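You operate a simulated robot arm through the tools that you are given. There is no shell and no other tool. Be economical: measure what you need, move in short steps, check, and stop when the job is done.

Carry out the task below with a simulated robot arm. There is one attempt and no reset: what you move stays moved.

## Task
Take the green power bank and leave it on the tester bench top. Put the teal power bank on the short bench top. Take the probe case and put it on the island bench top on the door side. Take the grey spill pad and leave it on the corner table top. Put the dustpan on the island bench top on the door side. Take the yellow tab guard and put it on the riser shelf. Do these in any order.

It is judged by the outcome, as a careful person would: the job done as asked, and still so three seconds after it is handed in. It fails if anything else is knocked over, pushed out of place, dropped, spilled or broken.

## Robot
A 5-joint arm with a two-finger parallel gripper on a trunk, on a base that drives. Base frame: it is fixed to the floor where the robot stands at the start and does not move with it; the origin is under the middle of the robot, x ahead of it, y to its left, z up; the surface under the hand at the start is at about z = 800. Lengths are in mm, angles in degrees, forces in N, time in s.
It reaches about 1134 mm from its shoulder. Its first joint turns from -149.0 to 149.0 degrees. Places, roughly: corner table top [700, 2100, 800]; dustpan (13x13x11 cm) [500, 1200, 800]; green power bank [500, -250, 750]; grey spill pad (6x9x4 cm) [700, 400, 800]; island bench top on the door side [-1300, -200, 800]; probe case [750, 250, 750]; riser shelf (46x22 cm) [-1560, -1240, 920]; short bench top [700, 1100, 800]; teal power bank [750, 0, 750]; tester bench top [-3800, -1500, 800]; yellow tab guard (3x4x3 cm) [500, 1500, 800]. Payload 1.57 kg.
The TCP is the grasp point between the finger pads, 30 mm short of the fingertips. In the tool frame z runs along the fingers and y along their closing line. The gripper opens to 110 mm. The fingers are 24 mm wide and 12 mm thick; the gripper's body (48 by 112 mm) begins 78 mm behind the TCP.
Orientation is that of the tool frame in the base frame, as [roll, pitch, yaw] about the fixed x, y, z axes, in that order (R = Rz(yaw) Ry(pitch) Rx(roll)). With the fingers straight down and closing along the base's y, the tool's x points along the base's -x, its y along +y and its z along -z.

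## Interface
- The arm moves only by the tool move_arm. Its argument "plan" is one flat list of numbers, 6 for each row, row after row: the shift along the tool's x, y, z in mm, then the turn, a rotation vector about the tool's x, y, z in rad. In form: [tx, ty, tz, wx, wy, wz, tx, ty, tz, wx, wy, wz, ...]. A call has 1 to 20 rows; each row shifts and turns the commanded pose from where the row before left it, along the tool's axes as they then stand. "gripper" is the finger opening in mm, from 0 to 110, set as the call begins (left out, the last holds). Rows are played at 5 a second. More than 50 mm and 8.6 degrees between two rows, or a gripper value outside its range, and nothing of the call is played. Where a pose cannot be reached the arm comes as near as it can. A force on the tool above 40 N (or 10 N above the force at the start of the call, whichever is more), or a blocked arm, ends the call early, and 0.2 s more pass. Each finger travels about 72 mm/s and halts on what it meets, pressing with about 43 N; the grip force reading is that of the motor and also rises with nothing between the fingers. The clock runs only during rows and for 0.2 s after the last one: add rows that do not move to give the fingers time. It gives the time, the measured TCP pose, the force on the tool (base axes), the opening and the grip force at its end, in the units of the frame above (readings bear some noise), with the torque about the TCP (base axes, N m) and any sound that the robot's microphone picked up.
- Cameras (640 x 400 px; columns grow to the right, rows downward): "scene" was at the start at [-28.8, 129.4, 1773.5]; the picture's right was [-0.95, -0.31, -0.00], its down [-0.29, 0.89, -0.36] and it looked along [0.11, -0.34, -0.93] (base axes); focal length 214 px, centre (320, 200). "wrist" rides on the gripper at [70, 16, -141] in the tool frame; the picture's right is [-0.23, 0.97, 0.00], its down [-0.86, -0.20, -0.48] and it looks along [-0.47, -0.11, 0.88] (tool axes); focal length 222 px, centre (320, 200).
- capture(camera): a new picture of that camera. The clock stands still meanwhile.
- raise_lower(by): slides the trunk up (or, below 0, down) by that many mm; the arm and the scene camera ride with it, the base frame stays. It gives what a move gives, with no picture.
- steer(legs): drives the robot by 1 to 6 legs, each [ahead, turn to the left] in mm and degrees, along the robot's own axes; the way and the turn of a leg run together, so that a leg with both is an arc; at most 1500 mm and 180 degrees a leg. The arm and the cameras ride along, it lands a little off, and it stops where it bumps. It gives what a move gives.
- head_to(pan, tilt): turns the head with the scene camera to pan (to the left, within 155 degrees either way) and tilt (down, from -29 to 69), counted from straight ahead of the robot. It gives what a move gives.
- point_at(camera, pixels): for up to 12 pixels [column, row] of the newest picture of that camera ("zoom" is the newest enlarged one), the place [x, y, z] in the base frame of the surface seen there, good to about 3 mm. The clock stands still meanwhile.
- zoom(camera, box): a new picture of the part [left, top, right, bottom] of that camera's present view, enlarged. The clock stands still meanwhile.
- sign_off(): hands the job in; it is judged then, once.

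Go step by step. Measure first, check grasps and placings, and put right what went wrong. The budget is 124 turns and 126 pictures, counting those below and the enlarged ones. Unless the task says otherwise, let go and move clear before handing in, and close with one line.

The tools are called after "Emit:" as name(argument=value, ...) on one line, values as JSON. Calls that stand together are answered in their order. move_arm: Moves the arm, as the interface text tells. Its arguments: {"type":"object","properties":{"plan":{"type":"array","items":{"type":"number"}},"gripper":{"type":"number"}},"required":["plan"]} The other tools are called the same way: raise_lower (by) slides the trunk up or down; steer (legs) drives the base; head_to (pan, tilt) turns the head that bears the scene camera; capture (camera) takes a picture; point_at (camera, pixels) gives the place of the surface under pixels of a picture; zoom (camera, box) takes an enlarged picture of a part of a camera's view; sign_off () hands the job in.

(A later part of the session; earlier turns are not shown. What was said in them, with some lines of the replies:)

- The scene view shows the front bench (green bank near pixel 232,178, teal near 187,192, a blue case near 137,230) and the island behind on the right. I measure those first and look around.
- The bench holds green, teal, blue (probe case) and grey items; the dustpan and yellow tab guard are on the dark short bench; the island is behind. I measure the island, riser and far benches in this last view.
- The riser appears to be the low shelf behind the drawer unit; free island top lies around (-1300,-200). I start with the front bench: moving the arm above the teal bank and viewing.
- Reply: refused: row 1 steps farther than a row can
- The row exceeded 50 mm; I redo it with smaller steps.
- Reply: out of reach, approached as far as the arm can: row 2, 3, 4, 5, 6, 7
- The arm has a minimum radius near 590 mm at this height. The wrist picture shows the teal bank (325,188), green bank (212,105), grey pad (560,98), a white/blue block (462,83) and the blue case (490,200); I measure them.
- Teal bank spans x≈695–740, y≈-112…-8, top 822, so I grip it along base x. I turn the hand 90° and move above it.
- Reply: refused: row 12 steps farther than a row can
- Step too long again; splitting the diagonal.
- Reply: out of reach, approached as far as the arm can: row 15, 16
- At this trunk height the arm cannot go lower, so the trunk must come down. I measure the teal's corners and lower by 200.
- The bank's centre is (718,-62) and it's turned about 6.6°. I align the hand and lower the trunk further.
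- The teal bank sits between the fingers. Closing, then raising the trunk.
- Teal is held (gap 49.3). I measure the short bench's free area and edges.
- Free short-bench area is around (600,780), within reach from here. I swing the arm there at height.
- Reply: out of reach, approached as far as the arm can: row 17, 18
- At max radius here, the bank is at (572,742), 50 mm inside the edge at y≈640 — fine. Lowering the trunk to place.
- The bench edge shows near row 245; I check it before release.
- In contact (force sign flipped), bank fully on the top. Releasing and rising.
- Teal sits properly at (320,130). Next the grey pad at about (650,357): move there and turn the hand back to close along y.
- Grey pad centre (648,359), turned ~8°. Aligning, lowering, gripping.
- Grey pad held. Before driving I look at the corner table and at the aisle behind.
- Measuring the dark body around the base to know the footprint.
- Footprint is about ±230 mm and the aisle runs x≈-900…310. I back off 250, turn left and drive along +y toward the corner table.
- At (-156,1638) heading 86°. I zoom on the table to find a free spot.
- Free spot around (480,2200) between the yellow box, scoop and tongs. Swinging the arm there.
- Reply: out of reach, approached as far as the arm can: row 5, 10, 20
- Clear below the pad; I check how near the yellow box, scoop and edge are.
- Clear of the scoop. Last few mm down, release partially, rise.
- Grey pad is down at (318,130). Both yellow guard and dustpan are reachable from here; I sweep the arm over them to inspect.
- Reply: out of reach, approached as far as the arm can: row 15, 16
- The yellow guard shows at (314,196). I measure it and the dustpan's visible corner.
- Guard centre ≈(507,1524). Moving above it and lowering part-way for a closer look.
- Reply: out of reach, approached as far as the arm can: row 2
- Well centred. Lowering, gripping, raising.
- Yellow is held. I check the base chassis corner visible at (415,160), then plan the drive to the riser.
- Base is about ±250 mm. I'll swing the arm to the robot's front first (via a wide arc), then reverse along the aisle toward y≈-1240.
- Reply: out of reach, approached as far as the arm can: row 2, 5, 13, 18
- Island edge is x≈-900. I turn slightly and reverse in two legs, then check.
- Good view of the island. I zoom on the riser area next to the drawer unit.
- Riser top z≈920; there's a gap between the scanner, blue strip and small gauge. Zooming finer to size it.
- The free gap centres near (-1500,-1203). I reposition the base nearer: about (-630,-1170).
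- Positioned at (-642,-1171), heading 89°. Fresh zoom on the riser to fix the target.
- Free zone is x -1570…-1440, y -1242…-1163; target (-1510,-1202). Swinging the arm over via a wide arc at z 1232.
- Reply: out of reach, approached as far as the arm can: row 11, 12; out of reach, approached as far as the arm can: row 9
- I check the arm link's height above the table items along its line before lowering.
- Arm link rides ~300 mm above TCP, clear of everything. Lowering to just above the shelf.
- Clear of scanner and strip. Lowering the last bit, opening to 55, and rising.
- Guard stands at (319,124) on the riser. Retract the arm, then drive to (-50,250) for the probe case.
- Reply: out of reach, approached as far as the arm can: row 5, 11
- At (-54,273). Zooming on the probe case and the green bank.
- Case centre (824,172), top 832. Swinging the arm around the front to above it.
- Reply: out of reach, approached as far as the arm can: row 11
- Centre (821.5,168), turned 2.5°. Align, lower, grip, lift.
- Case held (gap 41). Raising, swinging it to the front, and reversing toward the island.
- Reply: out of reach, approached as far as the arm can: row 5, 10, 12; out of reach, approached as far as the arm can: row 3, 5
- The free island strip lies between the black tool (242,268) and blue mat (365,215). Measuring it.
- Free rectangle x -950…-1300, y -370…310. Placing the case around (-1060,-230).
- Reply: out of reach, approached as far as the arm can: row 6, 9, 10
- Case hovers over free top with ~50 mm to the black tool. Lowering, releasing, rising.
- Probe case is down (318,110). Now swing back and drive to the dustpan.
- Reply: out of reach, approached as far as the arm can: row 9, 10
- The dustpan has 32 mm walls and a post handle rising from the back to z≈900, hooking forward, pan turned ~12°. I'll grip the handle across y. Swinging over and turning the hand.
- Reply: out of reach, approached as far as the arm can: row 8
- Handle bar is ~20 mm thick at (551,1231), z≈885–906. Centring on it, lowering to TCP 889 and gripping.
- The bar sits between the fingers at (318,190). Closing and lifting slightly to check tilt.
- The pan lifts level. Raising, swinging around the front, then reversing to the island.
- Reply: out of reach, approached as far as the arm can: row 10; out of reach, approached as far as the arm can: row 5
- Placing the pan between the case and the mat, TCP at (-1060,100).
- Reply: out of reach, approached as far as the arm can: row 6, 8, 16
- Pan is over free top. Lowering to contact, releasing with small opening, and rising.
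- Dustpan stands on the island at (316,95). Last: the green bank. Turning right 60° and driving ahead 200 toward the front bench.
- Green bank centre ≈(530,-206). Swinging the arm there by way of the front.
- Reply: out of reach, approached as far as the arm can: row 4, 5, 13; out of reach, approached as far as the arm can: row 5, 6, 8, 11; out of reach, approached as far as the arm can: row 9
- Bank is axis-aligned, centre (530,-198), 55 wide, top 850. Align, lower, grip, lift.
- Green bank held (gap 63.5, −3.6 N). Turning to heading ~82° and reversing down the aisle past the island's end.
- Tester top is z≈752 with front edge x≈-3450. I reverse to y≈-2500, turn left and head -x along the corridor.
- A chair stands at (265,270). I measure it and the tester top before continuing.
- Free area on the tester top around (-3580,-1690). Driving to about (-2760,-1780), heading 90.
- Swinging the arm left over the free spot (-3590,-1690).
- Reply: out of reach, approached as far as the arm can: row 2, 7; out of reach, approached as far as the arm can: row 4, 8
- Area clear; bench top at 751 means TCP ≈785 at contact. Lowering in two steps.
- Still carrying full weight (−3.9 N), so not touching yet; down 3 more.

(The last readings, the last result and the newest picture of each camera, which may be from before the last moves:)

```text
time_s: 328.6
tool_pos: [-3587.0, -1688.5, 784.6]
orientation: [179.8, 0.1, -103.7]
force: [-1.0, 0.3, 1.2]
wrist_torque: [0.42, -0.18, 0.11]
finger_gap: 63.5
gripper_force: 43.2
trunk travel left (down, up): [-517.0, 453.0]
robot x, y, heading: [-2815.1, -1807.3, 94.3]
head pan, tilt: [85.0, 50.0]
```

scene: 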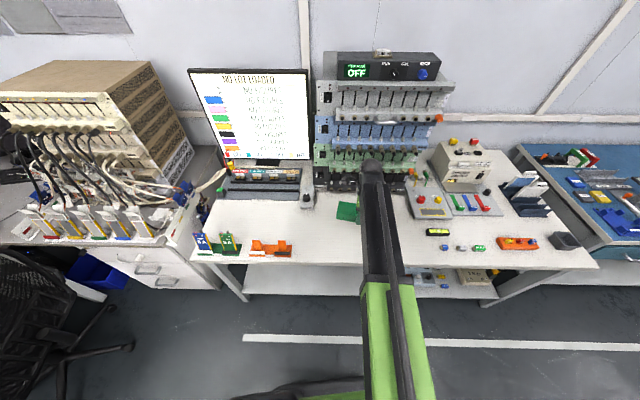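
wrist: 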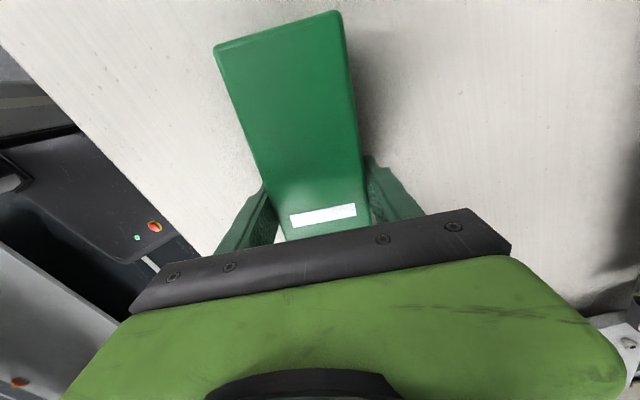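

Contact now. Releasing and rising clear.

Emit:
move_arm(plan=[0, 0, 0, 0, 0, 0, 0, 0, 0, 0, 0, 0, 0, 0, 0, 0, 0, 0, 0, 0, 0, 0, 0, 0], gripper=105)

Emit:
raise_lower(by=400)

Emit:
capture(camera="wrist")

Emit:
head_to(pan=-100, tilt=25)

Emit:
capture(camera="scene")

```text
time_s: 329.6
tool_pos: [-3586.8, -1687.8, 784.1]
orientation: [179.8, 0.1, -103.7]
force: [-0.1, 0.2, 0.3]
wrist_torque: [0.01, -0.01, 0.01]
finger_gap: 105.0
gripper_force: 0.1
trunk travel left (down, up): [-517.0, 453.0]
robot x, y, heading: [-2816.5, -1801.5, 94.3]
head pan, tilt: [85.0, 50.0]
```

```text
time_s: 333.4
tool_pos: [-3587.1, -1687.2, 1183.8]
orientation: [179.9, 0.1, -103.7]
force: [0.6, 0.3, -0.5]
wrist_torque: [-0.01, -0.03, -0.03]
finger_gap: 104.9
gripper_force: 0.1
trunk travel left (down, up): [-917.0, 53.0]
robot x, y, heading: [-2819.1, -1806.1, 94.2]
head pan, tilt: [85.0, 50.0]
```

```text
46 pictures are left
```

wrist: 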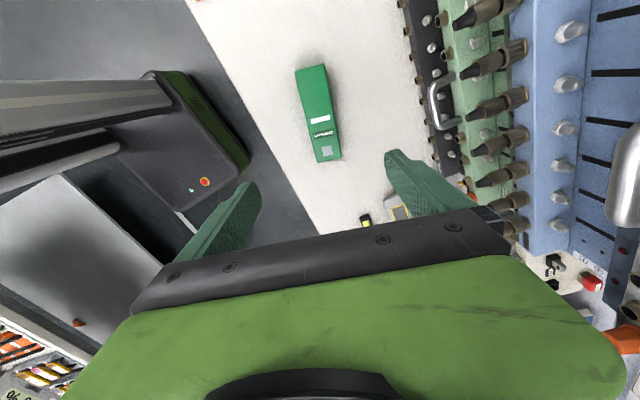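

```text
time_s: 336.2
tool_pos: [-3586.4, -1687.5, 1183.2]
orientation: [179.8, 0.1, -103.6]
force: [-0.1, -0.9, -0.6]
wrist_torque: [-0.01, -0.01, -0.01]
finger_gap: 105.0
gripper_force: 0.1
trunk travel left (down, up): [-917.0, 53.0]
robot x, y, heading: [-2815.1, -1805.5, 94.1]
head pan, tilt: [-100.0, 25.0]
```

```text
45 pictures are left
```

scene: 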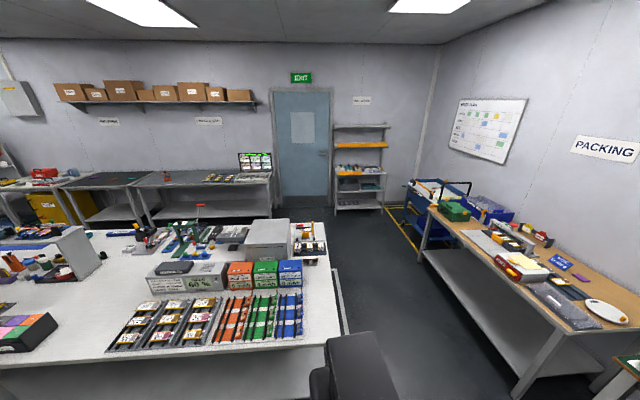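

The green bank lies flat on the tester bench top (318,115), and every earlier placement was checked after release with the hand clear. Handing in.

Emit:
sign_off()

```text
The job is handed in.
```

All six items are on their target surfaces, with the gripper empty and clear, and I saw nothing else knocked or moved; the job is handed in.
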